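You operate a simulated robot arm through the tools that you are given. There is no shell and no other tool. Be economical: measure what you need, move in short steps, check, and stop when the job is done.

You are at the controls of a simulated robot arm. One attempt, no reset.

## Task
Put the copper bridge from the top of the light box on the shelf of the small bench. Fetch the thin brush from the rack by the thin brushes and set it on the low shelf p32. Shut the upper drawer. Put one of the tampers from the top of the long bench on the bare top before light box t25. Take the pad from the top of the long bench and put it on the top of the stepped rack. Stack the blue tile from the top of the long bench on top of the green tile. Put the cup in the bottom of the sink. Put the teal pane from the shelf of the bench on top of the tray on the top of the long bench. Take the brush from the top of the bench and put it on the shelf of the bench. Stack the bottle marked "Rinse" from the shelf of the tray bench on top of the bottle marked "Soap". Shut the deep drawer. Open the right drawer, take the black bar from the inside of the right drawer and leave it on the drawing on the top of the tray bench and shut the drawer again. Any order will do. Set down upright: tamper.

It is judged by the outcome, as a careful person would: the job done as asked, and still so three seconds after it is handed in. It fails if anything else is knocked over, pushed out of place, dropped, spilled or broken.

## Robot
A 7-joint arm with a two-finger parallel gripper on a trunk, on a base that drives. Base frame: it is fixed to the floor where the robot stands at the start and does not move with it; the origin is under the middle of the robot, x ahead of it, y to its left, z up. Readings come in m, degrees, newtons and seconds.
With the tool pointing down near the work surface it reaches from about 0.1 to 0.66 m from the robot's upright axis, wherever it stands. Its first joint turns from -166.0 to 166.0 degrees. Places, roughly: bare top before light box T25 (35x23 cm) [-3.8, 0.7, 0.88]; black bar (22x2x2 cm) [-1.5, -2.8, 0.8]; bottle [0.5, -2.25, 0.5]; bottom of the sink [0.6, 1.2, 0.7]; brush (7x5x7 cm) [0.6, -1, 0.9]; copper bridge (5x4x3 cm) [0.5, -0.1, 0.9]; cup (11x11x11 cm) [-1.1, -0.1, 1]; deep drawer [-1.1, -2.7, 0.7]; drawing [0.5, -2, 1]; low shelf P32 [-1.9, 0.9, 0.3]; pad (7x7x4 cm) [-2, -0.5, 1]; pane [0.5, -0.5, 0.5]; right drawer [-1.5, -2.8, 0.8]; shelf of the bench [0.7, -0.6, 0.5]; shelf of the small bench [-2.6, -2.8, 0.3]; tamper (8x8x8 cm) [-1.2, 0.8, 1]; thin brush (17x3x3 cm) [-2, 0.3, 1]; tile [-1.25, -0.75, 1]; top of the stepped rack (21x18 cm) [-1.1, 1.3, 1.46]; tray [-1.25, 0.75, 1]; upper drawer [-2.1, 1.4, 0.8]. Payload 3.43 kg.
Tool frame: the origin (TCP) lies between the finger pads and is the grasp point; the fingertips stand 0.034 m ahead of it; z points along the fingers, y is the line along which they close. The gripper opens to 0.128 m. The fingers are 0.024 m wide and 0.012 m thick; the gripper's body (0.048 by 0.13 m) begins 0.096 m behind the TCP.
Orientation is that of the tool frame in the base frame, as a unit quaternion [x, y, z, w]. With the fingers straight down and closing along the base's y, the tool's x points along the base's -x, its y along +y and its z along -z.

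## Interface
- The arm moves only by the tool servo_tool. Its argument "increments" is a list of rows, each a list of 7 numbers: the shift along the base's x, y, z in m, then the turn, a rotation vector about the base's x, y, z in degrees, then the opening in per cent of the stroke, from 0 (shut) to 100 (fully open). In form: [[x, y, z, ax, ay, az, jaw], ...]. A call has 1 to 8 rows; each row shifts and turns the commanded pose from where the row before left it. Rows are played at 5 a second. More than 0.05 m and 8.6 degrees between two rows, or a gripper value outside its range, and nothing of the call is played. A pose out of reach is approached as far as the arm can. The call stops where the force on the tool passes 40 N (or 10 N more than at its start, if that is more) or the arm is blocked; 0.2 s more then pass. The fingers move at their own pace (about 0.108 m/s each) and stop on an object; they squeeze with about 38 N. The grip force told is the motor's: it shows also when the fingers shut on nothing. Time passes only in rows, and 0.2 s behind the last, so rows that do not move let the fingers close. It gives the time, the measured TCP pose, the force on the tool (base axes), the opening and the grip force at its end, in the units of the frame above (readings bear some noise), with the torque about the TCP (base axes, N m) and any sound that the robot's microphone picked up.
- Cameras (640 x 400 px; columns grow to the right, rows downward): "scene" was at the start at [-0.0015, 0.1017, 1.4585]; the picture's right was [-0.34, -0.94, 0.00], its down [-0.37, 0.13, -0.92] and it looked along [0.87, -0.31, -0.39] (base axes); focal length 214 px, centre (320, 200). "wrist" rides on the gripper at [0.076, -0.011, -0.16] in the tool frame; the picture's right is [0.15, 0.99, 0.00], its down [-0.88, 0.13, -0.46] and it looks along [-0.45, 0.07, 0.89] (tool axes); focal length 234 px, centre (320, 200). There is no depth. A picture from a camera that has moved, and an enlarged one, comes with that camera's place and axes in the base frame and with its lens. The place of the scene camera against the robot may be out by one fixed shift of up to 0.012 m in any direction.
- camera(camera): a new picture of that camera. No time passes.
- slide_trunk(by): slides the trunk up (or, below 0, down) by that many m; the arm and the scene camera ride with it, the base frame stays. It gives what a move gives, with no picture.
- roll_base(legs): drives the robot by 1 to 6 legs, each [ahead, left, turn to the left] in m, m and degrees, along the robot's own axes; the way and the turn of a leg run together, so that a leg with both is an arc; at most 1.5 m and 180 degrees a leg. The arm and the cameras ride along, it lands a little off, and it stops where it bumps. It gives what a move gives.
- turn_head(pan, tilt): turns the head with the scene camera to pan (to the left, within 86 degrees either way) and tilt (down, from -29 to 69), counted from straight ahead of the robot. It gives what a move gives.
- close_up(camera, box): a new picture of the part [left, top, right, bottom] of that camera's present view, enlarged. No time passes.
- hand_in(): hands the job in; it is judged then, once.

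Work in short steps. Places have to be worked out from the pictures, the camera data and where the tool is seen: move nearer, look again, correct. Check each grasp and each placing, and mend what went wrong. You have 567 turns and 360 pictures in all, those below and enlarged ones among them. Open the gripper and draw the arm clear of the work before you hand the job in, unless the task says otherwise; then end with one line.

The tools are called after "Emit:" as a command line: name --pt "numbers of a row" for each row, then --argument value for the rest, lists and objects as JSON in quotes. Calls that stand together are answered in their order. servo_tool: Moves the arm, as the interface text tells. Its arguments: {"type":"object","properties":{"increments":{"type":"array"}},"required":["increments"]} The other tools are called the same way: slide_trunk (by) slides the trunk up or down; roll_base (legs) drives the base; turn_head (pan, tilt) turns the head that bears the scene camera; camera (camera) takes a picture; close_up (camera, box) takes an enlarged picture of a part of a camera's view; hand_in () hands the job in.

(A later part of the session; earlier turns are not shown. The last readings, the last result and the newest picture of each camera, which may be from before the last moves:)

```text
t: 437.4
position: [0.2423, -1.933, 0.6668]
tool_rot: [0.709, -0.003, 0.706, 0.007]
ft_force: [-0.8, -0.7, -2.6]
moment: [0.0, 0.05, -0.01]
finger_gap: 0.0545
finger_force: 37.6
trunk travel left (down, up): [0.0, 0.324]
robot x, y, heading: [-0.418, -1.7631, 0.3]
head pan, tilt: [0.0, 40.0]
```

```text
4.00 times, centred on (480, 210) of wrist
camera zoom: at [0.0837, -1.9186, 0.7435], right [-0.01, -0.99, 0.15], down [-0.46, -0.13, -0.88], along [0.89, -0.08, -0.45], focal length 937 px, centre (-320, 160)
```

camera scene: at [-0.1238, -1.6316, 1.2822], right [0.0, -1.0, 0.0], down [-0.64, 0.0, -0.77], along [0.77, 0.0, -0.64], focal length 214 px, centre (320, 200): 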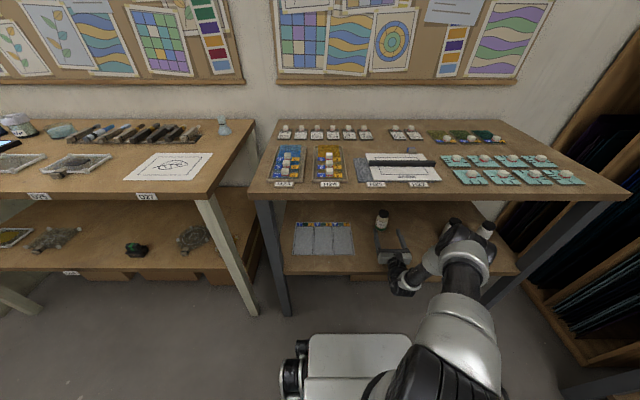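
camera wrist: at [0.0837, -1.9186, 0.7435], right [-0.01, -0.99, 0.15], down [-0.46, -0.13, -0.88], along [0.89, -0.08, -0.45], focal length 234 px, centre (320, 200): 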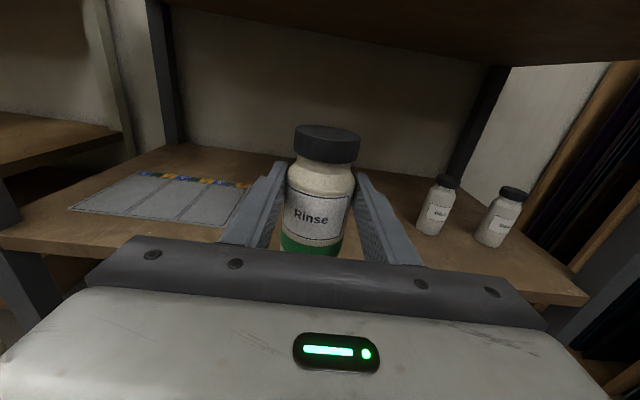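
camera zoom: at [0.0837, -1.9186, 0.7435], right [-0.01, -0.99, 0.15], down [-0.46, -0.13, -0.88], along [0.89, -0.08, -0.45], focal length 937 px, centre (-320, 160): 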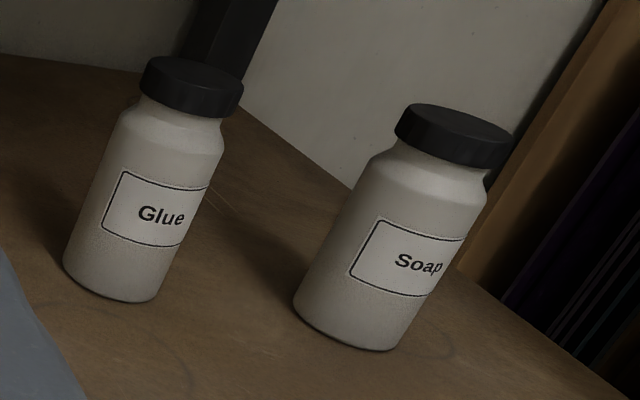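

Triangulation: shelf z≈0.4665, Soap ≈(0.538,−2.376) with top ≈0.594; Rinse's centre is 1.7 cm ahead of the TCP. I raise and yaw the arm outside the bench.

Emit:
servo_tool --pt "-0.0167 -0.036 0.0055 0 0 -3.33 0" --pt "-0.0167 -0.036 0.0055 0 0 -3.33 0" --pt "-0.0167 -0.036 0.0055 0 0 -3.33 0" --pt "-0.0167 -0.036 0.0055 0 0 -3.33 0" --pt "-0.0167 -0.036 0.0055 0 0 -3.33 0" --pt "-0.0167 -0.036 0.0055 0 0 -3.33 0" --pt "0 0 0 0 0 0 0"

Emit:
roll_base --legs '[[0, -0.22, 0]]'

Emit:
camera --camera "wrist"

Emit:
camera --camera "scene"

```text
t: 439.0
position: [0.1423, -2.1487, 0.7013]
tool_rot: [0.697, -0.127, 0.694, 0.129]
ft_force: [0.7, 0.3, -2.6]
moment: [0.0, 0.0, -0.03]
finger_gap: 0.0545
finger_force: 38.1
trunk travel left (down, up): [0.0, 0.324]
robot x, y, heading: [-0.4148, -1.7662, 0.3]
head pan, tilt: [0.0, 40.0]
```

```text
t: 441.7
position: [0.1435, -2.3688, 0.7009]
tool_rot: [0.697, -0.127, 0.694, 0.129]
ft_force: [0.0, 0.4, -1.1]
moment: [0.01, 0.03, 0.02]
finger_gap: 0.0545
finger_force: 38.4
trunk travel left (down, up): [0.0, 0.324]
robot x, y, heading: [-0.4176, -1.9846, 0.4]
head pan, tilt: [0.0, 40.0]
```

```text
170 pictures are left
camera wrist: at [-0.0012, -2.3012, 0.7772], right [-0.35, -0.92, 0.15], down [-0.48, 0.04, -0.88], along [0.81, -0.38, -0.45], focal length 234 px, centre (320, 200)
```

wrist: 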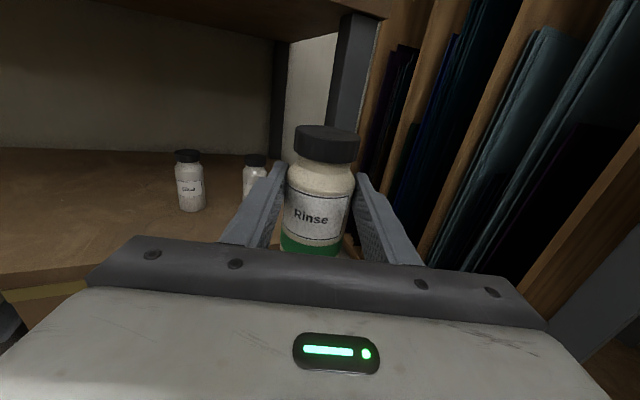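

```text
169 pictures are left
camera scene: at [-0.4218, -1.8529, 1.2822], right [0.01, -1.0, 0.0], down [-0.64, 0.0, -0.77], along [0.77, 0.0, -0.64], focal length 214 px, centre (320, 200)
```

scene: 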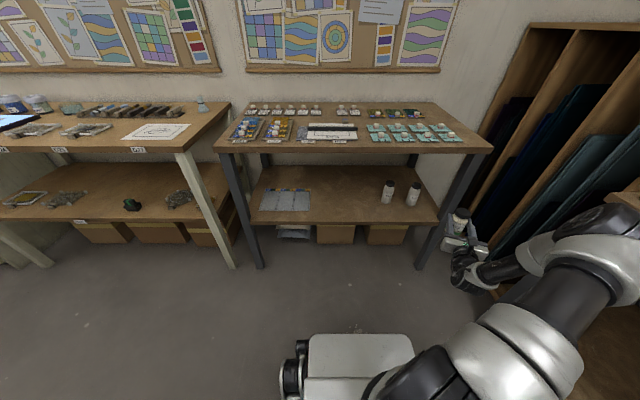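

To clear the bench's front-right leg I enter with a 6 cm offset to the left, then shift right once inside.

Emit:
roll_base --legs '[[0, 0.06, 0], [0.3, 0, 0]]'

Emit:
camera --camera "wrist"

Emit:
camera --camera "scene"

```text
t: 444.6
position: [0.4431, -2.3061, 0.7016]
tool_rot: [0.697, -0.126, 0.694, 0.129]
ft_force: [-0.5, -0.6, -2.1]
moment: [0.04, 0.03, 0.0]
finger_gap: 0.0543
finger_force: 38.3
trunk travel left (down, up): [0.0, 0.324]
robot x, y, heading: [-0.1152, -1.9232, 0.4]
head pan, tilt: [0.0, 40.0]
```

```text
168 pictures are left
camera wrist: at [0.2987, -2.2386, 0.7772], right [-0.35, -0.93, 0.15], down [-0.48, 0.04, -0.88], along [0.81, -0.38, -0.45], focal length 234 px, centre (320, 200)
```

wrist: 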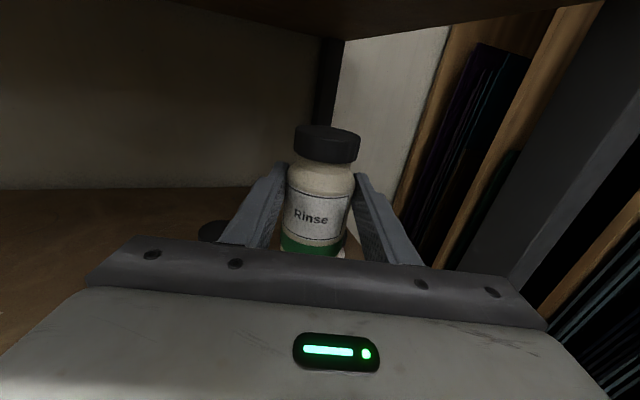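

```text
167 pictures are left
camera scene: at [-0.1229, -1.7913, 1.2822], right [0.01, -1.0, 0.0], down [-0.64, 0.0, -0.77], along [0.77, 0.01, -0.64], focal length 214 px, centre (320, 200)
```

scene: 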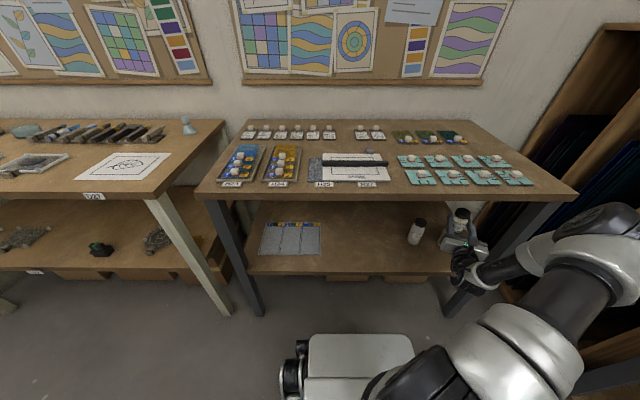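

Inside safely. I go on 0.075 m ahead, then shift right 0.06 m toward Soap.

Emit:
roll_base --legs '[[0.075, 0, 0], [0, -0.06, 0]]'

Emit:
camera --camera "wrist"

Emit:
close_up --camera "scene" --box '[390, 180, 510, 280]'

```text
t: 446.5
position: [0.5183, -2.3644, 0.7016]
tool_rot: [0.697, -0.125, 0.694, 0.127]
ft_force: [0.1, 0.1, -1.7]
moment: [0.01, 0.0, -0.02]
finger_gap: 0.0546
finger_force: 38.6
trunk travel left (down, up): [0.0, 0.324]
robot x, y, heading: [-0.0433, -1.98, 0.5]
head pan, tilt: [0.0, 40.0]
```

```text
166 pictures are left
camera wrist: at [0.3738, -2.2978, 0.7772], right [-0.35, -0.93, 0.15], down [-0.48, 0.04, -0.88], along [0.81, -0.38, -0.45], focal length 234 px, centre (320, 200)
```

wrist: 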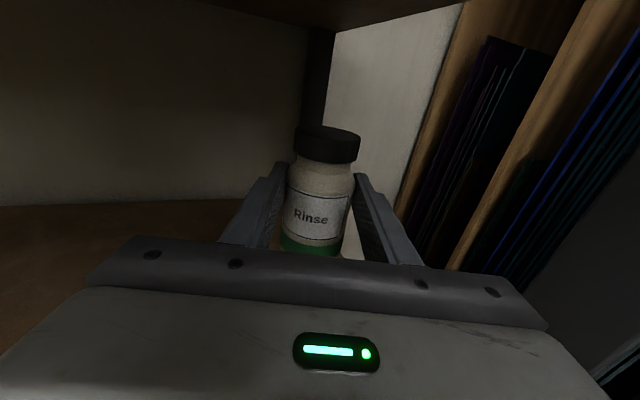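

```text
4.00 times, centred on (450, 230) of scene
camera zoom: at [-0.0477, -1.8504, 1.2822], right [0.01, -1.0, 0.0], down [-0.64, 0.0, -0.77], along [0.77, 0.01, -0.64], focal length 858 px, centre (-200, 80)
```

zoom: 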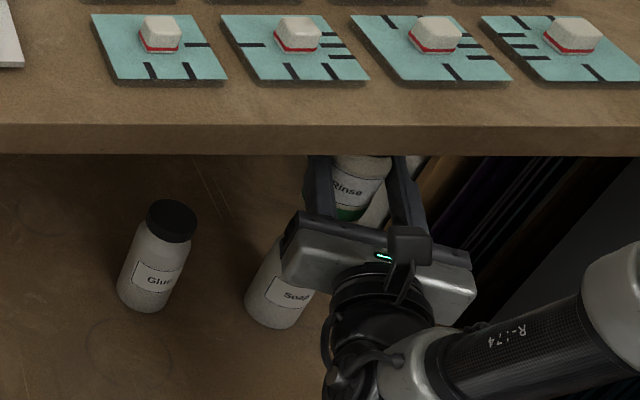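

I zoom to compare Rinse's and Soap's positions in the same picture.

Emit:
close_up --camera "scene" --box '[440, 210, 500, 265]'

```text
7.27 times, centred on (470, 238) of scene
camera zoom: at [-0.0477, -1.8504, 1.2822], right [0.01, -1.0, 0.0], down [-0.64, 0.0, -0.77], along [0.77, 0.01, -0.64], focal length 1560 px, centre (-771, -73)
```

zoom: 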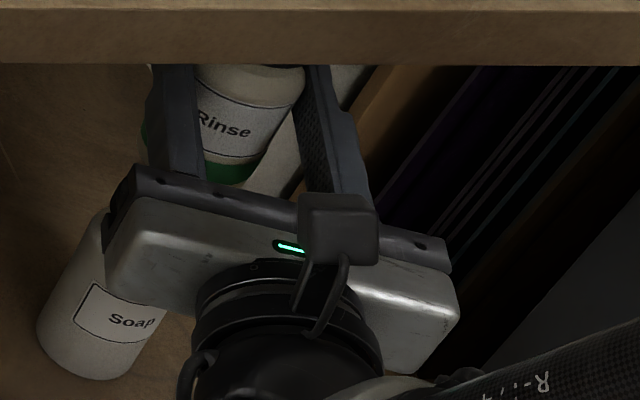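

Both estimates agree within about 1 cm: Soap is ~1 cm further ahead and right. I nudge the base and lower in steps.

Emit:
roll_base --legs '[[0.009, -0.01, 0]]'

Emit:
servo_tool --pt "0 0 -0.015 0 0 0 0" --pt "0 0 -0.012 0 0 0 0" --pt "0 0 0 0 0 0 0"

Emit:
close_up --camera "scene" --box '[430, 210, 500, 270]'

```text
t: 447.3
position: [0.5273, -2.3765, 0.7006]
tool_rot: [0.697, -0.126, 0.694, 0.129]
ft_force: [-0.8, -0.4, -0.8]
moment: [0.05, 0.01, 0.0]
finger_gap: 0.0545
finger_force: 37.8
trunk travel left (down, up): [0.0, 0.324]
robot x, y, heading: [-0.0308, -1.9942, 0.7]
head pan, tilt: [0.0, 40.0]
```

```text
t: 448.1
position: [0.5279, -2.3751, 0.6749]
tool_rot: [0.697, -0.126, 0.694, 0.128]
ft_force: [0.3, -0.2, -1.3]
moment: [-0.01, 0.05, -0.02]
finger_gap: 0.0544
finger_force: 37.5
trunk travel left (down, up): [0.0, 0.324]
robot x, y, heading: [-0.0324, -1.9945, 0.4]
head pan, tilt: [0.0, 40.0]
```

```text
6.67 times, centred on (465, 240) of scene
camera zoom: at [-0.0387, -1.8604, 1.2822], right [0.01, -1.0, 0.0], down [-0.64, 0.0, -0.77], along [0.77, 0.01, -0.64], focal length 1430 px, centre (-647, -67)
```

zoom: 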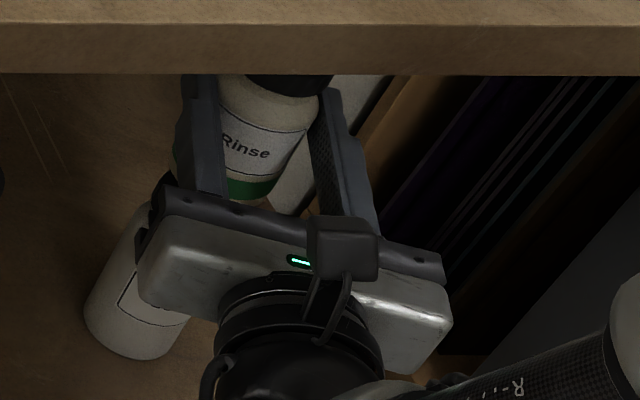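

Emit:
servo_tool --pt "0 0 -0.006 0 0 0 0" --pt "0 0 -0.004 0 0 0 0" --pt "0 0 0 0 0 0 0"

Emit:
servo_tool --pt "0 0 -0.004 0 0 0 0" --pt "0 0 0 0 0 0 0"

Emit:
servo_tool --pt "0 0 -0.004 0 0 0 0" --pt "0 0 0 0 0 0 0"

```text
t: 448.9
position: [0.5283, -2.3753, 0.6646]
tool_rot: [0.697, -0.126, 0.695, 0.128]
ft_force: [-0.4, 0.5, 1.3]
moment: [0.12, 0.02, 0.04]
finger_gap: 0.0543
finger_force: 38.1
trunk travel left (down, up): [0.0, 0.324]
robot x, y, heading: [-0.0355, -1.9916, 0.2]
head pan, tilt: [0.0, 40.0]
```

```text
t: 449.5
position: [0.5278, -2.3737, 0.6661]
tool_rot: [0.694, -0.126, 0.697, 0.129]
ft_force: [-4.4, 2.2, 23.4]
moment: [0.43, 0.28, 0.07]
finger_gap: 0.0544
finger_force: 37.9
trunk travel left (down, up): [0.0, 0.324]
robot x, y, heading: [-0.0302, -1.9944, 0.4]
head pan, tilt: [0.0, 40.0]
```

```text
t: 450.1
position: [0.528, -2.3765, 0.663]
tool_rot: [0.692, -0.124, 0.7, 0.13]
ft_force: [-0.5, 0.7, 37.3]
moment: [0.16, -0.37, -0.01]
finger_gap: 0.0544
finger_force: 38.0
trunk travel left (down, up): [0.0, 0.324]
robot x, y, heading: [-0.0333, -1.9903, 0.5]
head pan, tilt: [0.0, 40.0]
```

Contact. I ease the pressure, then open slowly.

Emit:
servo_tool --pt "0 0 0.004 0 0 0 0" --pt "0 0 0.003 0 0 0 0" --pt "0 0 0 0 0 0 0"

Emit:
servo_tool --pt "0 0 0 0 0 0 45" --pt "0 0 0 0 0 0 50" --pt "0 0 0 0 0 0 60" --pt "0 0 0 0 0 0 65"

Emit:
camera --camera "wrist"

```text
t: 450.9
position: [0.5273, -2.3747, 0.6653]
tool_rot: [0.696, -0.125, 0.695, 0.129]
ft_force: [6.7, -3.2, 18.4]
moment: [-0.32, -0.97, -0.04]
finger_gap: 0.0543
finger_force: 38.1
trunk travel left (down, up): [0.0, 0.324]
robot x, y, heading: [-0.0346, -1.9919, 0.4]
head pan, tilt: [0.0, 40.0]
```

```text
t: 451.9
position: [0.5282, -2.3746, 0.6629]
tool_rot: [0.697, -0.125, 0.694, 0.127]
ft_force: [-0.2, -0.2, 0.9]
moment: [0.02, -0.01, 0.02]
finger_gap: 0.0832
finger_force: 0.1
trunk travel left (down, up): [0.0, 0.324]
robot x, y, heading: [-0.0369, -1.9931, 0.3]
head pan, tilt: [0.0, 40.0]
```

```text
162 pictures are left
camera wrist: at [0.383, -2.3077, 0.7392], right [-0.35, -0.93, 0.15], down [-0.48, 0.04, -0.88], along [0.81, -0.38, -0.45], focal length 234 px, centre (320, 200)
```

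wrist: 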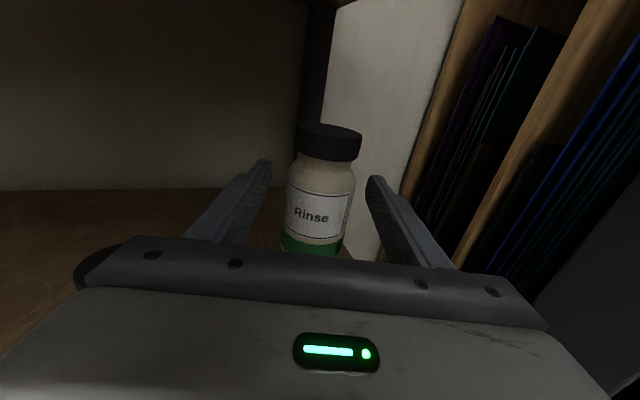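

Rinse stands on Soap. I retract along the tool axis with the arm.

Emit:
servo_tool --pt "-0.0188 0.0068 0 0 0 0 75" --pt "-0.0188 0.0068 0 0 0 0 75" --pt "-0.0282 0.0103 0 0 0 0 75" --pt "-0.0282 0.0103 0 0 0 0 75"

Emit:
camera --camera "wrist"

Emit:
close_up --camera "scene" --box '[400, 190, 520, 290]'

```text
t: 452.9
position: [0.4344, -2.3409, 0.6641]
tool_rot: [0.697, -0.126, 0.694, 0.128]
ft_force: [-0.6, -0.3, -0.4]
moment: [0.0, -0.02, -0.01]
finger_gap: 0.096
finger_force: 0.0
trunk travel left (down, up): [0.0, 0.324]
robot x, y, heading: [-0.0337, -1.9941, 0.1]
head pan, tilt: [0.0, 40.0]
```

```text
161 pictures are left
camera wrist: at [0.2888, -2.2735, 0.7396], right [-0.35, -0.92, 0.15], down [-0.48, 0.04, -0.88], along [0.81, -0.38, -0.45], focal length 234 px, centre (320, 200)
```

wrist: 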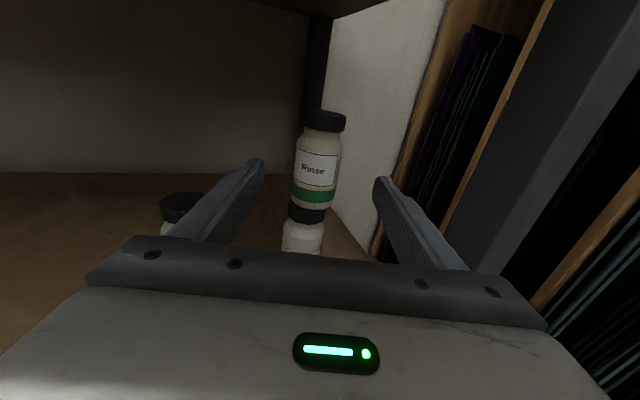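

```text
4.00 times, centred on (460, 240) of scene
camera zoom: at [-0.0387, -1.8603, 1.2822], right [0.01, -1.0, 0.0], down [-0.64, 0.0, -0.77], along [0.77, 0.01, -0.64], focal length 858 px, centre (-240, 40)
```

zoom: 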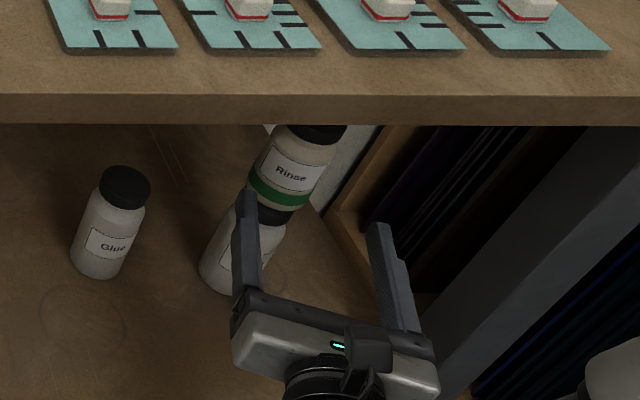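

Stack stands well. I narrow the jaw, shift left a bit, then back the base out.

Emit:
servo_tool --pt "-0.02 0.03 0 0 0 0 20" --pt "-0.02 0.03 0 0 0 0 20" --pt "0 0 0 0 0 0 20"

Emit:
roll_base --legs '[[-0.4, 0, 0]]'

Emit:
camera --camera "wrist"

```text
t: 453.7
position: [0.3943, -2.2821, 0.6621]
tool_rot: [0.698, -0.125, 0.694, 0.128]
ft_force: [-0.6, -0.1, 0.2]
moment: [0.02, -0.03, 0.03]
finger_gap: 0.0257
finger_force: 0.1
trunk travel left (down, up): [0.0, 0.324]
robot x, y, heading: [-0.0357, -1.9882, 0.4]
head pan, tilt: [0.0, 40.0]
```

```text
t: 456.2
position: [-0.0051, -2.2844, 0.6633]
tool_rot: [0.698, -0.125, 0.694, 0.127]
ft_force: [-0.1, 0.0, 0.3]
moment: [0.01, 0.01, -0.04]
finger_gap: 0.0255
finger_force: 0.0
trunk travel left (down, up): [0.0, 0.324]
robot x, y, heading: [-0.4344, -1.9959, 0.2]
head pan, tilt: [0.0, 40.0]
```

```text
159 pictures are left
camera wrist: at [-0.15, -2.2166, 0.7394], right [-0.35, -0.93, 0.15], down [-0.48, 0.04, -0.88], along [0.81, -0.38, -0.45], focal length 234 px, centre (320, 200)
```

wrist: 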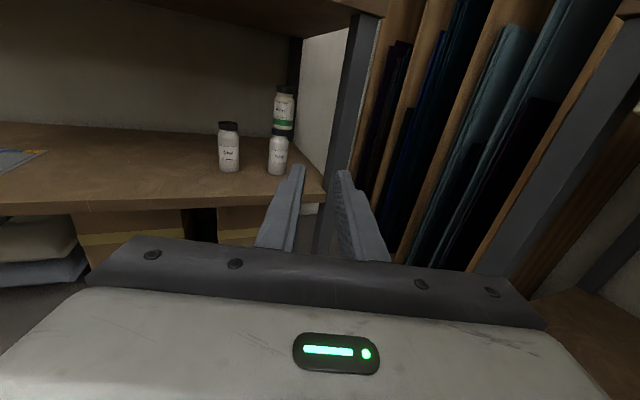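

Next: shut the right drawer. I turn to face south, step back, undo the yaw and move west to face it.

Emit:
roll_base --legs '[[0, 0, -90], [-0.3, 0, 0], [0, -0.77, 0]]'

Emit:
servo_tool --pt "0 -0.02 0.035 0 0 6.7 0" --pt "0 -0.02 0.035 0 0 6.7 0" --pt "0 -0.02 0.035 0 0 6.7 0" --pt "0 0 0.03 0 0 0 0"

Emit:
camera --camera "wrist"

Emit:
camera --camera "scene"

```text
t: 469.6
position: [-1.4997, -2.1406, 0.6641]
tool_rot: [-0.406, 0.58, -0.403, -0.58]
ft_force: [-0.7, -0.5, -0.4]
moment: [-0.05, -0.02, -0.01]
finger_gap: 0.0256
finger_force: 0.1
trunk travel left (down, up): [0.0, 0.324]
robot x, y, heading: [-1.2154, -1.7097, -89.0]
head pan, tilt: [0.0, 40.0]
```

```text
t: 470.6
position: [-1.5009, -2.2004, 0.8001]
tool_rot: [0.503, -0.499, 0.5, 0.499]
ft_force: [0.3, 0.5, -1.3]
moment: [-0.04, 0.03, -0.01]
finger_gap: 0.0
finger_force: 33.4
trunk travel left (down, up): [0.0, 0.324]
robot x, y, heading: [-1.2146, -1.7095, -88.5]
head pan, tilt: [0.0, 40.0]
```

```text
158 pictures are left
camera wrist: at [-1.4895, -2.0408, 0.8757], right [-0.99, 0.0, 0.15], down [-0.13, 0.46, -0.88], along [-0.07, -0.89, -0.45], focal length 234 px, centre (320, 200)
```

wrist: 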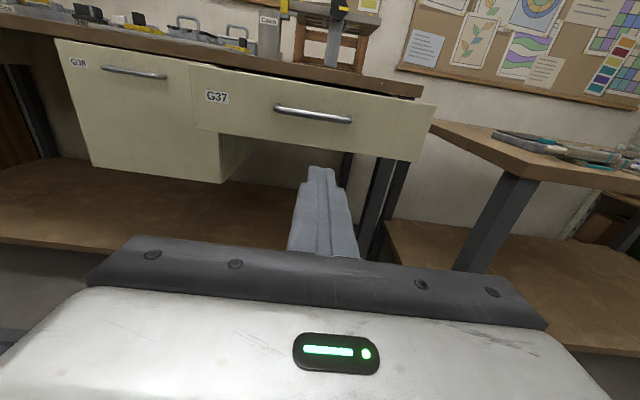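

```text
157 pictures are left
camera scene: at [-1.0756, -1.7085, 1.2822], right [-1.0, -0.02, 0.0], down [-0.01, 0.64, -0.77], along [0.01, -0.77, -0.64], focal length 214 px, centre (320, 200)
```

scene: 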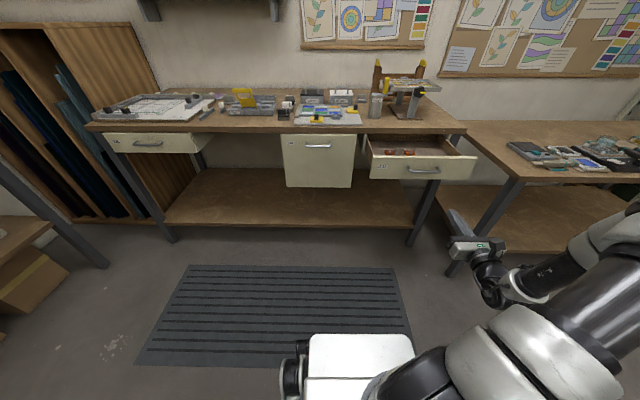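

I set z≈0.795 (below the handle bar), drive ahead to contact and push partly with the base, then finish with the arm.

Emit:
servo_tool --pt "0.008 0 -0.006 0 0 0 0" --pt "0 0 0 0 0 0 0"

Emit:
roll_base --legs '[[0.3, 0, 0]]'

Emit:
camera --camera "wrist"

```text
t: 471.2
position: [-1.4924, -2.2001, 0.7935]
tool_rot: [0.502, -0.5, 0.498, 0.5]
ft_force: [-0.8, -0.2, 0.1]
moment: [-0.03, 0.03, 0.0]
finger_gap: 0.0002
finger_force: 33.0
trunk travel left (down, up): [0.0, 0.324]
robot x, y, heading: [-1.2146, -1.7071, -88.8]
head pan, tilt: [0.0, 40.0]
```

```text
t: 473.3
position: [-1.4871, -2.4966, 0.7932]
tool_rot: [0.503, -0.5, 0.497, 0.5]
ft_force: [-0.5, 0.2, -0.4]
moment: [0.01, 0.0, 0.0]
finger_gap: 0.0
finger_force: 33.2
trunk travel left (down, up): [0.0, 0.324]
robot x, y, heading: [-1.2106, -2.0027, -89.0]
head pan, tilt: [0.0, 40.0]
```

```text
156 pictures are left
camera wrist: at [-1.4753, -2.3373, 0.8692], right [-0.99, 0.0, 0.15], down [-0.13, 0.46, -0.88], along [-0.07, -0.89, -0.45], focal length 234 px, centre (320, 200)
```

wrist: 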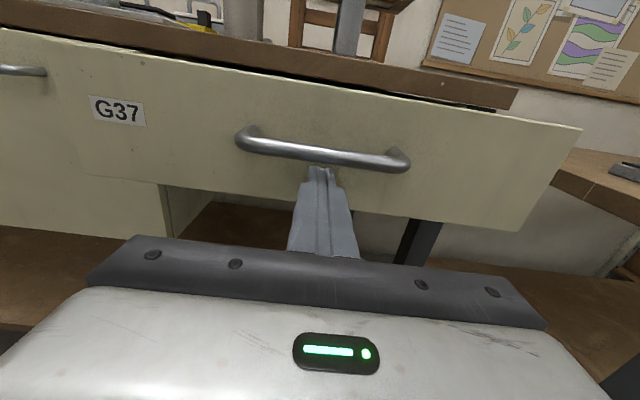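

The drawer moves. I push on with the arm in 2 cm rows.

Emit:
servo_tool --pt "0 -0.02 0 0 0 0 0" --pt "0 -0.02 0 0 0 0 0" --pt "0 -0.02 0 0 0 0 0" --pt "0 -0.02 0 0 0 0 0" --pt "0 -0.02 0 0 0 0 0" --pt "0 -0.02 0 0 0 0 0"

Emit:
servo_tool --pt "0 -0.01 0 0 0 0 0" --pt "0 -0.01 0 0 0 0 0" --pt "0 -0.008 0 0 0 0 0" --pt "0 -0.006 0 0 0 0 0" --pt "0 -0.005 0 0 0 0 0"

Emit:
camera --camera "scene"

```text
t: 474.7
position: [-1.4856, -2.616, 0.793]
tool_rot: [0.502, -0.5, 0.499, 0.499]
ft_force: [-0.1, 0.4, 0.0]
moment: [0.04, 0.01, 0.0]
finger_gap: 0.0002
finger_force: 33.1
trunk travel left (down, up): [0.0, 0.324]
robot x, y, heading: [-1.2118, -2.0069, -89.1]
head pan, tilt: [0.0, 40.0]
```

```text
t: 475.9
position: [-1.4875, -2.6562, 0.7926]
tool_rot: [0.503, -0.499, 0.499, 0.499]
ft_force: [0.7, 10.7, -0.2]
moment: [-0.13, 0.13, -0.01]
finger_gap: 0.0
finger_force: 32.9
trunk travel left (down, up): [0.0, 0.324]
robot x, y, heading: [-1.2135, -2.0035, -88.6]
head pan, tilt: [0.0, 40.0]
```

```text
155 pictures are left
camera scene: at [-1.0698, -2.0041, 1.2822], right [-1.0, -0.02, 0.0], down [-0.01, 0.64, -0.77], along [0.01, -0.77, -0.64], focal length 214 px, centre (320, 200)
```

scene: 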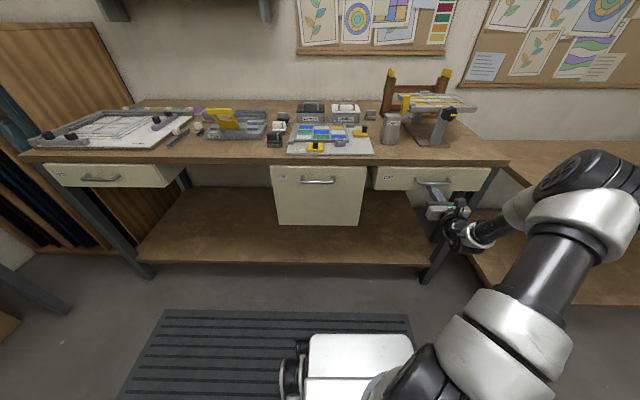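

Tip at y −2.690, same as the closed deep drawer. One more gentle push to verify, then a zoom.

Emit:
servo_tool --pt "0 -0.004 0 0 0 0 0" --pt "0 -0.004 0 0 0 0 0"

Emit:
close_up --camera "scene" --box '[250, 140, 510, 240]'

```text
t: 476.3
position: [-1.488, -2.6557, 0.7929]
tool_rot: [0.502, -0.5, 0.499, 0.5]
ft_force: [3.3, 15.9, 5.9]
moment: [-0.42, 0.01, 0.13]
finger_gap: 0.0001
finger_force: 33.0
trunk travel left (down, up): [0.0, 0.324]
robot x, y, heading: [-1.2111, -2.0073, -89.1]
head pan, tilt: [0.0, 40.0]
stopped in row 2: the force on the tool passed its limit at 46 N (the readings are from after the stop); the commanded pose is now the measured one
```

```text
2.46 times, centred on (380, 190) of scene
camera zoom: at [-1.0692, -2.0027, 1.2823], right [-1.0, -0.02, 0.0], down [-0.01, 0.64, -0.77], along [0.01, -0.77, -0.64], focal length 528 px, centre (172, 225)
```

zoom: 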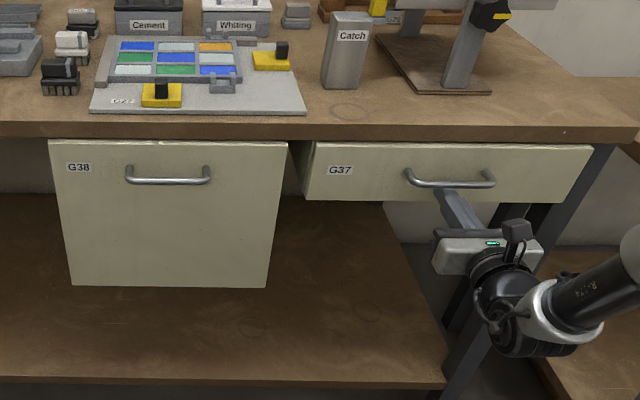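

Both drawers are shut. I back away, raise the arm a little and go west to look at the far side of the long bench.

Emit:
roll_base --legs '[[-0.38, 0, 0]]'

Emit:
servo_tool --pt "0 0.02 0.03 0 0 0 20" --pt "0 0.03 0.03 0 0 0 20" --pt "0 0.03 0.03 0 0 0 20" --pt "0 0.03 0.03 0 0 0 20"

Emit:
slide_trunk --by 0.25

Emit:
roll_base --legs '[[0, -1.0, 0], [0, 0, -90]]'

Emit:
turn_head --pan -30 --tilt 25

Emit:
camera --camera "scene"

```text
t: 478.7
position: [-1.4953, -2.2782, 0.7907]
tool_rot: [0.503, -0.501, 0.497, 0.499]
ft_force: [-0.3, -0.3, 0.1]
moment: [-0.02, -0.02, 0.03]
finger_gap: 0.0003
finger_force: 33.3
trunk travel left (down, up): [0.0, 0.324]
robot x, y, heading: [-1.2162, -1.6276, -89.1]
head pan, tilt: [0.0, 40.0]
```

```text
t: 479.7
position: [-1.4944, -2.168, 0.9103]
tool_rot: [0.503, -0.502, 0.497, 0.498]
ft_force: [-0.5, 0.1, 0.6]
moment: [-0.04, -0.05, 0.03]
finger_gap: 0.0255
finger_force: 0.0
trunk travel left (down, up): [0.0, 0.324]
robot x, y, heading: [-1.2192, -1.6272, -89.1]
head pan, tilt: [0.0, 40.0]
```

```text
t: 482.3
position: [-1.4952, -2.168, 1.1615]
tool_rot: [0.503, -0.501, 0.497, 0.499]
ft_force: [0.5, -0.3, 0.1]
moment: [-0.03, 0.01, 0.02]
finger_gap: 0.0256
finger_force: 0.1
trunk travel left (down, up): [-0.25, 0.074]
robot x, y, heading: [-1.2176, -1.6282, -89.0]
head pan, tilt: [0.0, 40.0]
```

```text
t: 496.1
position: [-2.7448, -1.3561, 1.1603]
tool_rot: [0.003, 0.71, 0.005, -0.704]
ft_force: [0.1, -0.3, 1.4]
moment: [0.02, 0.0, -0.04]
finger_gap: 0.0257
finger_force: 0.0
trunk travel left (down, up): [-0.25, 0.074]
robot x, y, heading: [-2.2078, -1.641, -180.0]
head pan, tilt: [0.0, 40.0]
```

```text
t: 497.0
position: [-2.7455, -1.3567, 1.1605]
tool_rot: [0.004, 0.71, 0.006, -0.704]
ft_force: [0.0, 0.4, 0.4]
moment: [0.02, 0.02, 0.01]
finger_gap: 0.0255
finger_force: 0.1
trunk travel left (down, up): [-0.25, 0.074]
robot x, y, heading: [-2.2073, -1.6373, -179.7]
head pan, tilt: [-30.0, 25.0]
```

```text
153 pictures are left
camera scene: at [-2.1963, -1.7416, 1.5555], right [0.5, 0.87, 0.0], down [0.37, -0.21, -0.91], along [-0.79, 0.45, -0.42], focal length 214 px, centre (320, 200)
```

scene: 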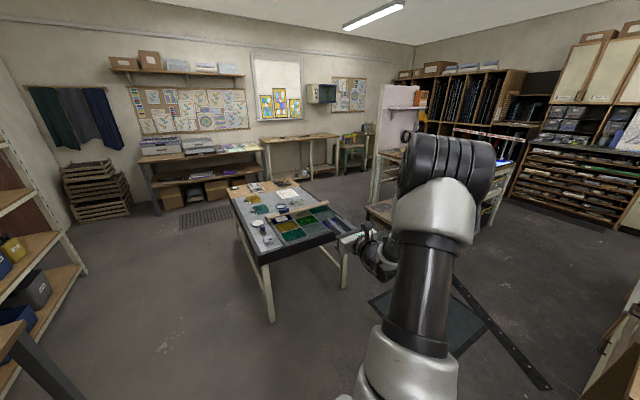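

The mosaic table is to the west. I turn right to face north, alongside the long bench.

Emit:
roll_base --legs '[[0.35, 0, 0], [0, 0, -90]]'

Emit:
turn_head --pan 0 --tilt 25

Emit:
camera --camera "scene"

```text
t: 503.2
position: [-2.273, -1.1036, 1.1606]
tool_rot: [0.505, 0.499, 0.503, -0.493]
ft_force: [0.1, -0.3, 0.5]
moment: [0.0, 0.01, 0.0]
finger_gap: 0.0257
finger_force: 0.0
trunk travel left (down, up): [-0.25, 0.074]
robot x, y, heading: [-2.5557, -1.6445, 90.0]
head pan, tilt: [-30.0, 25.0]
```

```text
t: 504.2
position: [-2.2735, -1.1056, 1.1602]
tool_rot: [0.505, 0.499, 0.503, -0.493]
ft_force: [-0.3, 0.1, 0.5]
moment: [-0.02, -0.02, 0.0]
finger_gap: 0.0256
finger_force: 0.1
trunk travel left (down, up): [-0.25, 0.074]
robot x, y, heading: [-2.5521, -1.6431, 90.1]
head pan, tilt: [0.0, 25.0]
```

```text
152 pictures are left
camera scene: at [-2.696, -1.6468, 1.5555], right [1.0, 0.0, 0.0], down [0.0, -0.42, -0.91], along [0.0, 0.91, -0.42], focal length 214 px, centre (320, 200)
```

scene: 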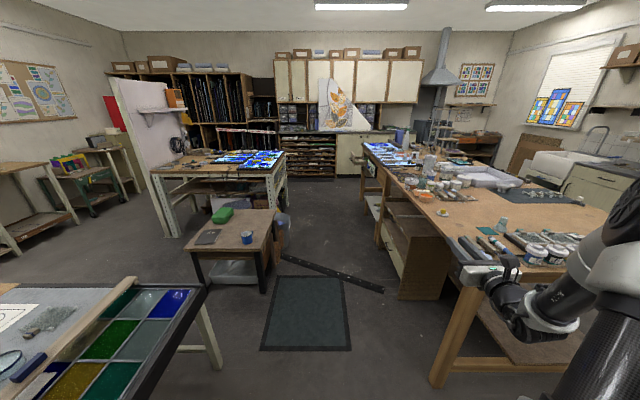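

I zoom on the light table ahead-left, the low table, and the long bench's west side.

Emit:
close_up --camera "scene" --box '[140, 130, 300, 230]'

Emit:
close_up --camera "scene" --box '[350, 130, 550, 255]'

Emit:
close_up --camera "scene" --box '[180, 200, 460, 350]'

```text
4.00 times, centred on (220, 180) of scene
camera zoom: at [-2.696, -1.6468, 1.5555], right [1.0, 0.0, 0.0], down [0.0, -0.42, -0.91], along [0.0, 0.91, -0.42], focal length 858 px, centre (720, 280)
```

zoom: 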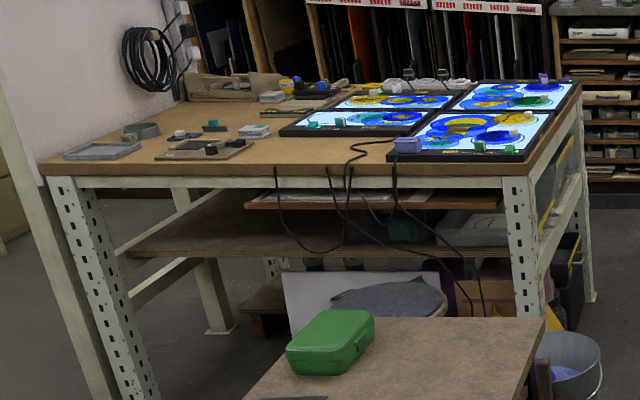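

```text
3.20 times, centred on (450, 192) of scene
camera zoom: at [-2.696, -1.6468, 1.5555], right [1.0, 0.0, 0.0], down [0.0, -0.42, -0.91], along [0.0, 0.91, -0.42], focal length 686 px, centre (-96, 224)
```

zoom: 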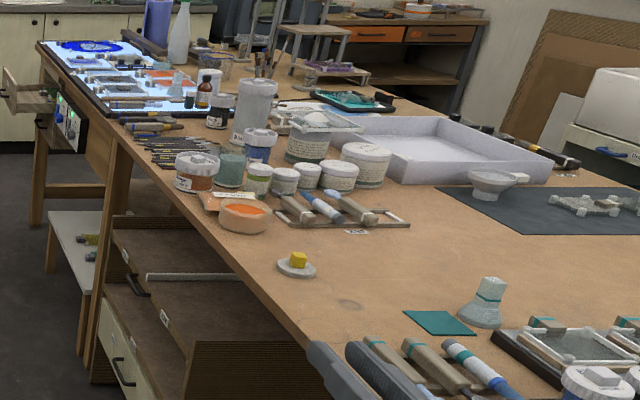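

```text
2.29 times, centred on (320, 275) of scene
camera zoom: at [-2.696, -1.6468, 1.5555], right [1.0, 0.0, 0.0], down [0.0, -0.42, -0.91], along [0.0, 0.91, -0.42], focal length 490 px, centre (320, 29)
```

zoom: 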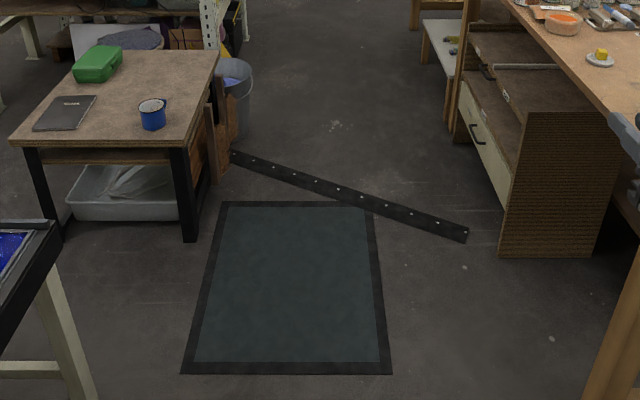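

The pad (white disc with a yellow knob) is at about (−1.97,−0.52) on the long bench, reachable from this west aisle. I raise the trunk, drive north 1.1 m and turn to face the bench.

Emit:
slide_trunk --by 0.07

Emit:
roll_base --legs '[[1.05, 0.12, 0], [0, 0, -90]]'

Emit:
turn_head --pan 10 --tilt 45

Emit:
camera --camera "scene"

```text
t: 505.2
position: [-2.2714, -1.1047, 1.2317]
tool_rot: [0.504, 0.499, 0.502, -0.494]
ft_force: [-0.1, 0.2, -0.5]
moment: [-0.01, 0.01, 0.01]
finger_gap: 0.0258
finger_force: 0.1
trunk travel left (down, up): [-0.32, 0.004]
robot x, y, heading: [-2.5551, -1.6422, 90.0]
head pan, tilt: [0.0, 25.0]
```

```text
t: 514.6
position: [-2.1415, -0.8705, 1.231]
tool_rot: [0.709, -0.006, 0.705, 0.008]
ft_force: [-0.5, 0.3, 0.6]
moment: [0.01, 0.03, 0.01]
finger_gap: 0.0254
finger_force: 0.1
trunk travel left (down, up): [-0.32, 0.004]
robot x, y, heading: [-2.6782, -0.5825, -0.2]
head pan, tilt: [0.0, 25.0]
```

```text
t: 515.5
position: [-2.1408, -0.8683, 1.2311]
tool_rot: [0.71, -0.005, 0.705, 0.007]
ft_force: [0.8, 0.7, 0.1]
moment: [0.02, 0.02, 0.01]
finger_gap: 0.0256
finger_force: 0.0
trunk travel left (down, up): [-0.32, 0.004]
robot x, y, heading: [-2.6786, -0.5829, -0.2]
head pan, tilt: [10.0, 45.0]
```

```text
148 pictures are left
camera scene: at [-2.6838, -0.4345, 1.595], right [0.17, -0.99, 0.0], down [-0.7, -0.12, -0.71], along [0.7, 0.12, -0.71], focal length 214 px, centre (320, 200)
```

scene: 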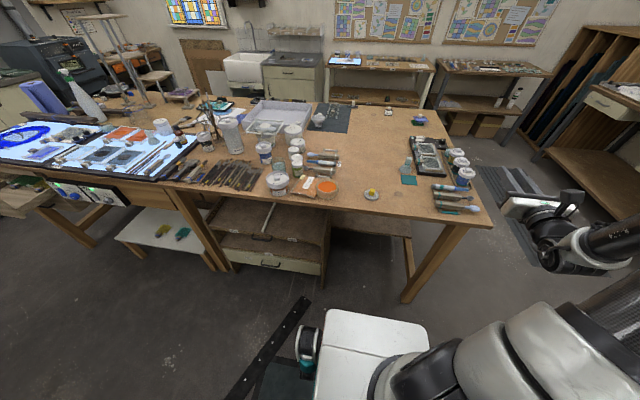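

Pad at about (−1.985,−0.538). I turn the tool to point down and shift the base so the pad is in reach.

Emit:
servo_tool --pt "0 0 0 0 8.5 0 60" --pt "0 0 0 0 8.5 0 60" --pt "0 0 0 0 8.5 0 60" --pt "0 0 0 0 8.5 0 60" --pt "0 0 0 0 8.5 0 60" --pt "0 0 0 0 8.5 0 60" --pt "0 0 0 0 8.5 0 60" --pt "0 0 0 0 8.5 0 60"

Emit:
servo_tool --pt "0 0 0 0 8.5 0 60" --pt "0 0 0 0 8.5 0 60" --pt "0 0 0 0 5 0 60" --pt "0.0 0.03 0 0 0 0 60" --pt "0 0.04 0 0 0 0 60" --pt "0 0.04 0 0 0 0 60" --pt "0 0.04 0 0 0 0 60"

Emit:
roll_base --legs '[[0.12, 0.15, 0]]'

Emit:
camera --camera "wrist"

```text
t: 517.3
position: [-2.1392, -0.8684, 1.2307]
tool_rot: [0.983, 0.0, 0.186, 0.01]
ft_force: [-0.5, 0.1, -0.5]
moment: [0.0, 0.0, -0.05]
finger_gap: 0.0768
finger_force: 0.0
trunk travel left (down, up): [-0.32, 0.004]
robot x, y, heading: [-2.6769, -0.5831, -0.3]
head pan, tilt: [10.0, 45.0]
```

```text
t: 518.9
position: [-2.1397, -0.7165, 1.232]
tool_rot: [1.0, 0.0, -0.004, 0.01]
ft_force: [-0.9, 0.1, -0.2]
moment: [0.04, 0.01, -0.01]
finger_gap: 0.0769
finger_force: 0.0
trunk travel left (down, up): [-0.32, 0.004]
robot x, y, heading: [-2.6737, -0.5808, -0.1]
head pan, tilt: [10.0, 45.0]
```

```text
t: 521.0
position: [-2.0189, -0.567, 1.2312]
tool_rot: [1.0, 0.001, -0.003, 0.01]
ft_force: [1.0, 0.3, 0.4]
moment: [0.0, -0.02, 0.03]
finger_gap: 0.0771
finger_force: 0.1
trunk travel left (down, up): [-0.32, 0.004]
robot x, y, heading: [-2.5521, -0.4338, -0.0]
head pan, tilt: [10.0, 45.0]
```

```text
147 pictures are left
camera wrist: at [-1.9414, -0.5529, 1.3899], right [0.15, -0.99, 0.02], down [-0.88, -0.12, 0.46], along [-0.46, -0.09, -0.89], focal length 234 px, centre (320, 200)
```

wrist: 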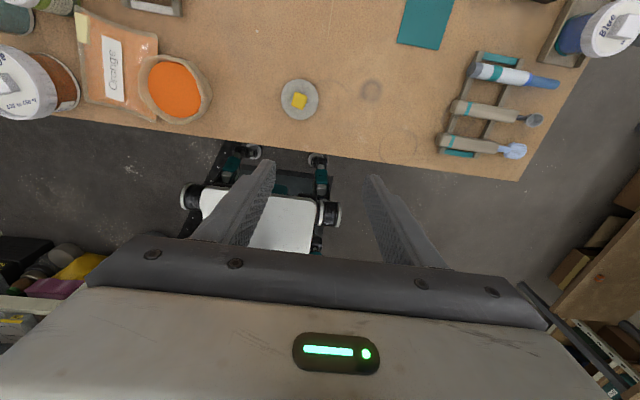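

The pad's yellow knob is at about (−1.978,−0.536). I zoom for its yaw.

Emit:
close_up --camera "wrist" --box '[270, 75, 334, 125]'

```text
8.00 times, centred on (302, 100) of wrist
camera zoom: at [-1.9414, -0.5529, 1.3899], right [0.15, -0.99, 0.02], down [-0.88, -0.12, 0.46], along [-0.46, -0.09, -0.89], focal length 1873 px, centre (464, 1000)
```

zoom: 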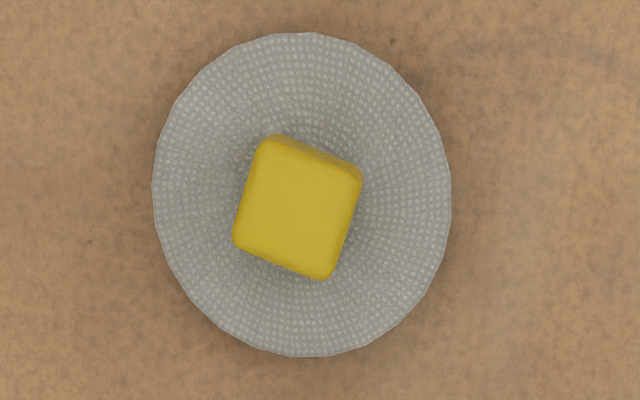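

The knob is rotated about 12°. I align yaw, move over it and lower part-way.

Emit:
servo_tool --pt "0.02 0.015 -0.035 0 0 -6.2 50" --pt "0.021 0.016 -0.035 0 0 -6.2 50" --pt "0 0 -0.045 0 0 0 50" --pt "0 0 -0.045 0 0 0 50" --pt "0 0 -0.02 0 0 0 50" --pt "0 0 0 0 0 0 50"

Emit:
camera --camera "wrist"

```text
t: 522.4
position: [-1.9782, -0.5361, 1.0501]
tool_rot: [0.994, -0.106, -0.004, 0.01]
ft_force: [0.0, -0.3, 0.2]
moment: [0.0, 0.04, 0.02]
finger_gap: 0.064
finger_force: 0.1
trunk travel left (down, up): [-0.32, 0.004]
robot x, y, heading: [-2.5563, -0.4319, 0.0]
head pan, tilt: [10.0, 45.0]
```

```text
145 pictures are left
camera wrist: at [-1.8995, -0.5392, 1.2085], right [-0.07, -1.0, 0.02], down [-0.88, 0.07, 0.46], along [-0.46, 0.01, -0.89], focal length 234 px, centre (320, 200)
```

wrist: 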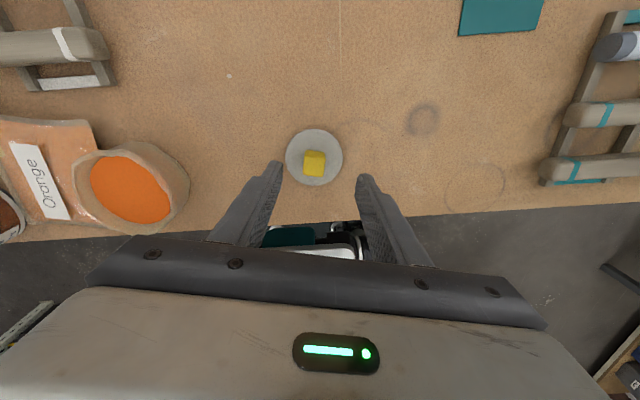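

Nearly aligned; 5 mm to +y. I descend and close.

Emit:
servo_tool --pt "0 0.005 -0.025 0 0 0 50" --pt "0 0 -0.025 0 0 0 50" --pt "0 0 0 0 0 0 0" --pt "0 0 0 0 0 0 0" --pt "0 0 0 0 0 0 0"

Emit:
servo_tool --pt "0 0 0.03 0 0 0 0" --pt "0 0 0.045 0 0 0 0" --pt "0 0 0.045 0 0 0 0" --pt "0 0 0.045 0 0 0 0" --pt "0 0 0.03 0 0 0 0"

Emit:
camera --camera "wrist"

```text
t: 523.6
position: [-1.9778, -0.5324, 0.9999]
tool_rot: [0.994, -0.106, -0.005, 0.01]
ft_force: [0.5, 0.8, 1.9]
moment: [0.15, 0.0, 0.01]
finger_gap: 0.0203
finger_force: 37.8
trunk travel left (down, up): [-0.32, 0.004]
robot x, y, heading: [-2.5534, -0.4334, 0.2]
head pan, tilt: [10.0, 45.0]
```

```text
t: 524.8
position: [-1.9772, -0.5319, 1.1972]
tool_rot: [0.994, -0.107, -0.005, 0.009]
ft_force: [-1.2, -0.5, -1.0]
moment: [0.03, 0.03, 0.01]
finger_gap: 0.0208
finger_force: 37.8
trunk travel left (down, up): [-0.32, 0.004]
robot x, y, heading: [-2.5543, -0.4322, 0.1]
head pan, tilt: [10.0, 45.0]
```

```text
144 pictures are left
camera wrist: at [-1.8988, -0.5338, 1.3563], right [-0.07, -1.0, 0.02], down [-0.88, 0.07, 0.47], along [-0.47, 0.02, -0.89], focal length 234 px, centre (320, 200)
```

wrist: 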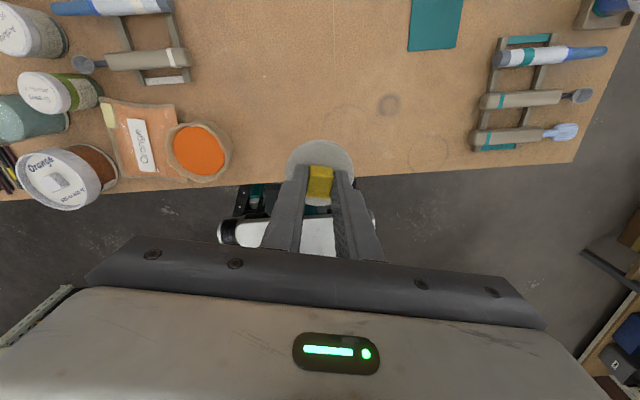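

Held, but the rack's top (z 1.46) needs a forward-tilted tool. I set the pad back down and re-grip it with a tilted tool.

Emit:
servo_tool --pt "0 0 -0.045 0 0 0 0" --pt "0 0 -0.045 0 0 0 0" --pt "0 0 -0.045 0 0 0 0" --pt "0 0 -0.045 0 0 0 0" --pt "0 0 -0.013 0 0 0 0" --pt "0 0 0 0 0 0 0"

Emit:
servo_tool --pt "0 0 -0.003 0 0 0 0" --pt "0 0 0 0 0 0 0"

```text
t: 526.2
position: [-1.9772, -0.5336, 1.0024]
tool_rot: [0.994, -0.107, -0.004, 0.009]
ft_force: [-0.1, -1.1, -0.3]
moment: [0.0, 0.0, -0.02]
finger_gap: 0.0207
finger_force: 37.7
trunk travel left (down, up): [-0.32, 0.004]
robot x, y, heading: [-2.5542, -0.4329, 0.1]
head pan, tilt: [10.0, 45.0]
```

```text
t: 526.8
position: [-1.9777, -0.5324, 1.001]
tool_rot: [0.994, -0.107, -0.003, 0.009]
ft_force: [-0.5, -0.6, 7.1]
moment: [0.2, 0.01, 0.0]
finger_gap: 0.0207
finger_force: 38.0
trunk travel left (down, up): [-0.32, 0.004]
robot x, y, heading: [-2.555, -0.4333, -0.3]
head pan, tilt: [10.0, 45.0]
```

Touchdown. I release, rise, and tilt the tool forward 50°.

Emit:
servo_tool --pt "0 0 0 0 0 0 40" --pt "0 0 0 0 0 0 50" --pt "0 0 0.035 0 0 0 50" --pt "0 0 0.04 0 0 0 50"

Emit:
servo_tool --pt "-0.02 0.004 0 -1.78 -8.2 0 50" --pt "-0.02 0.004 0 -1.78 -8.2 0 50" --pt "-0.02 0.004 0 -1.78 -8.2 0 50" --pt "-0.01 0.002 0 -1.78 -8.2 0 50" --pt "-0.01 0.002 0 -1.78 -8.2 0 50" --pt "0 0 0 -1.78 -8.2 0 50"

Emit:
camera --camera "wrist"

```text
t: 527.8
position: [-1.9781, -0.5324, 1.0767]
tool_rot: [0.994, -0.106, -0.005, 0.01]
ft_force: [0.1, 0.7, -0.7]
moment: [0.04, -0.02, -0.03]
finger_gap: 0.0639
finger_force: 0.0
trunk travel left (down, up): [-0.32, 0.004]
robot x, y, heading: [-2.5557, -0.4324, -0.1]
head pan, tilt: [10.0, 45.0]
```

```text
t: 529.2
position: [-2.0585, -0.5173, 1.0708]
tool_rot: [0.901, -0.1, 0.42, 0.053]
ft_force: [1.0, -1.3, 0.5]
moment: [0.03, 0.01, 0.08]
finger_gap: 0.064
finger_force: 0.1
out of reach, approached as far as the arm can: row 4
trunk travel left (down, up): [-0.32, 0.004]
robot x, y, heading: [-2.5546, -0.4341, -0.2]
head pan, tilt: [10.0, 45.0]
```

```text
143 pictures are left
camera wrist: at [-2.1274, -0.4877, 1.2322], right [-0.13, -0.98, 0.12], down [-0.92, 0.07, -0.38], along [0.37, -0.16, -0.92], focal length 234 px, centre (320, 200)
```

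wrist: 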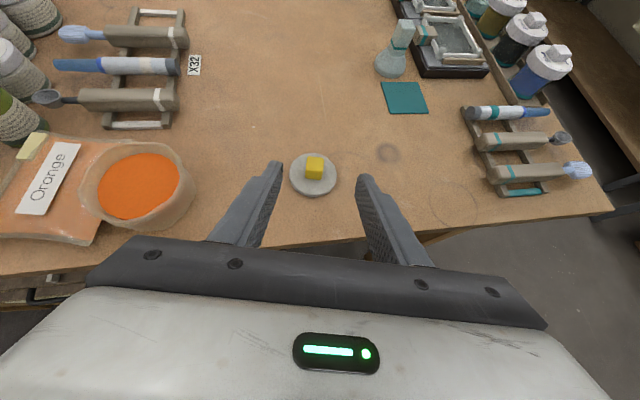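

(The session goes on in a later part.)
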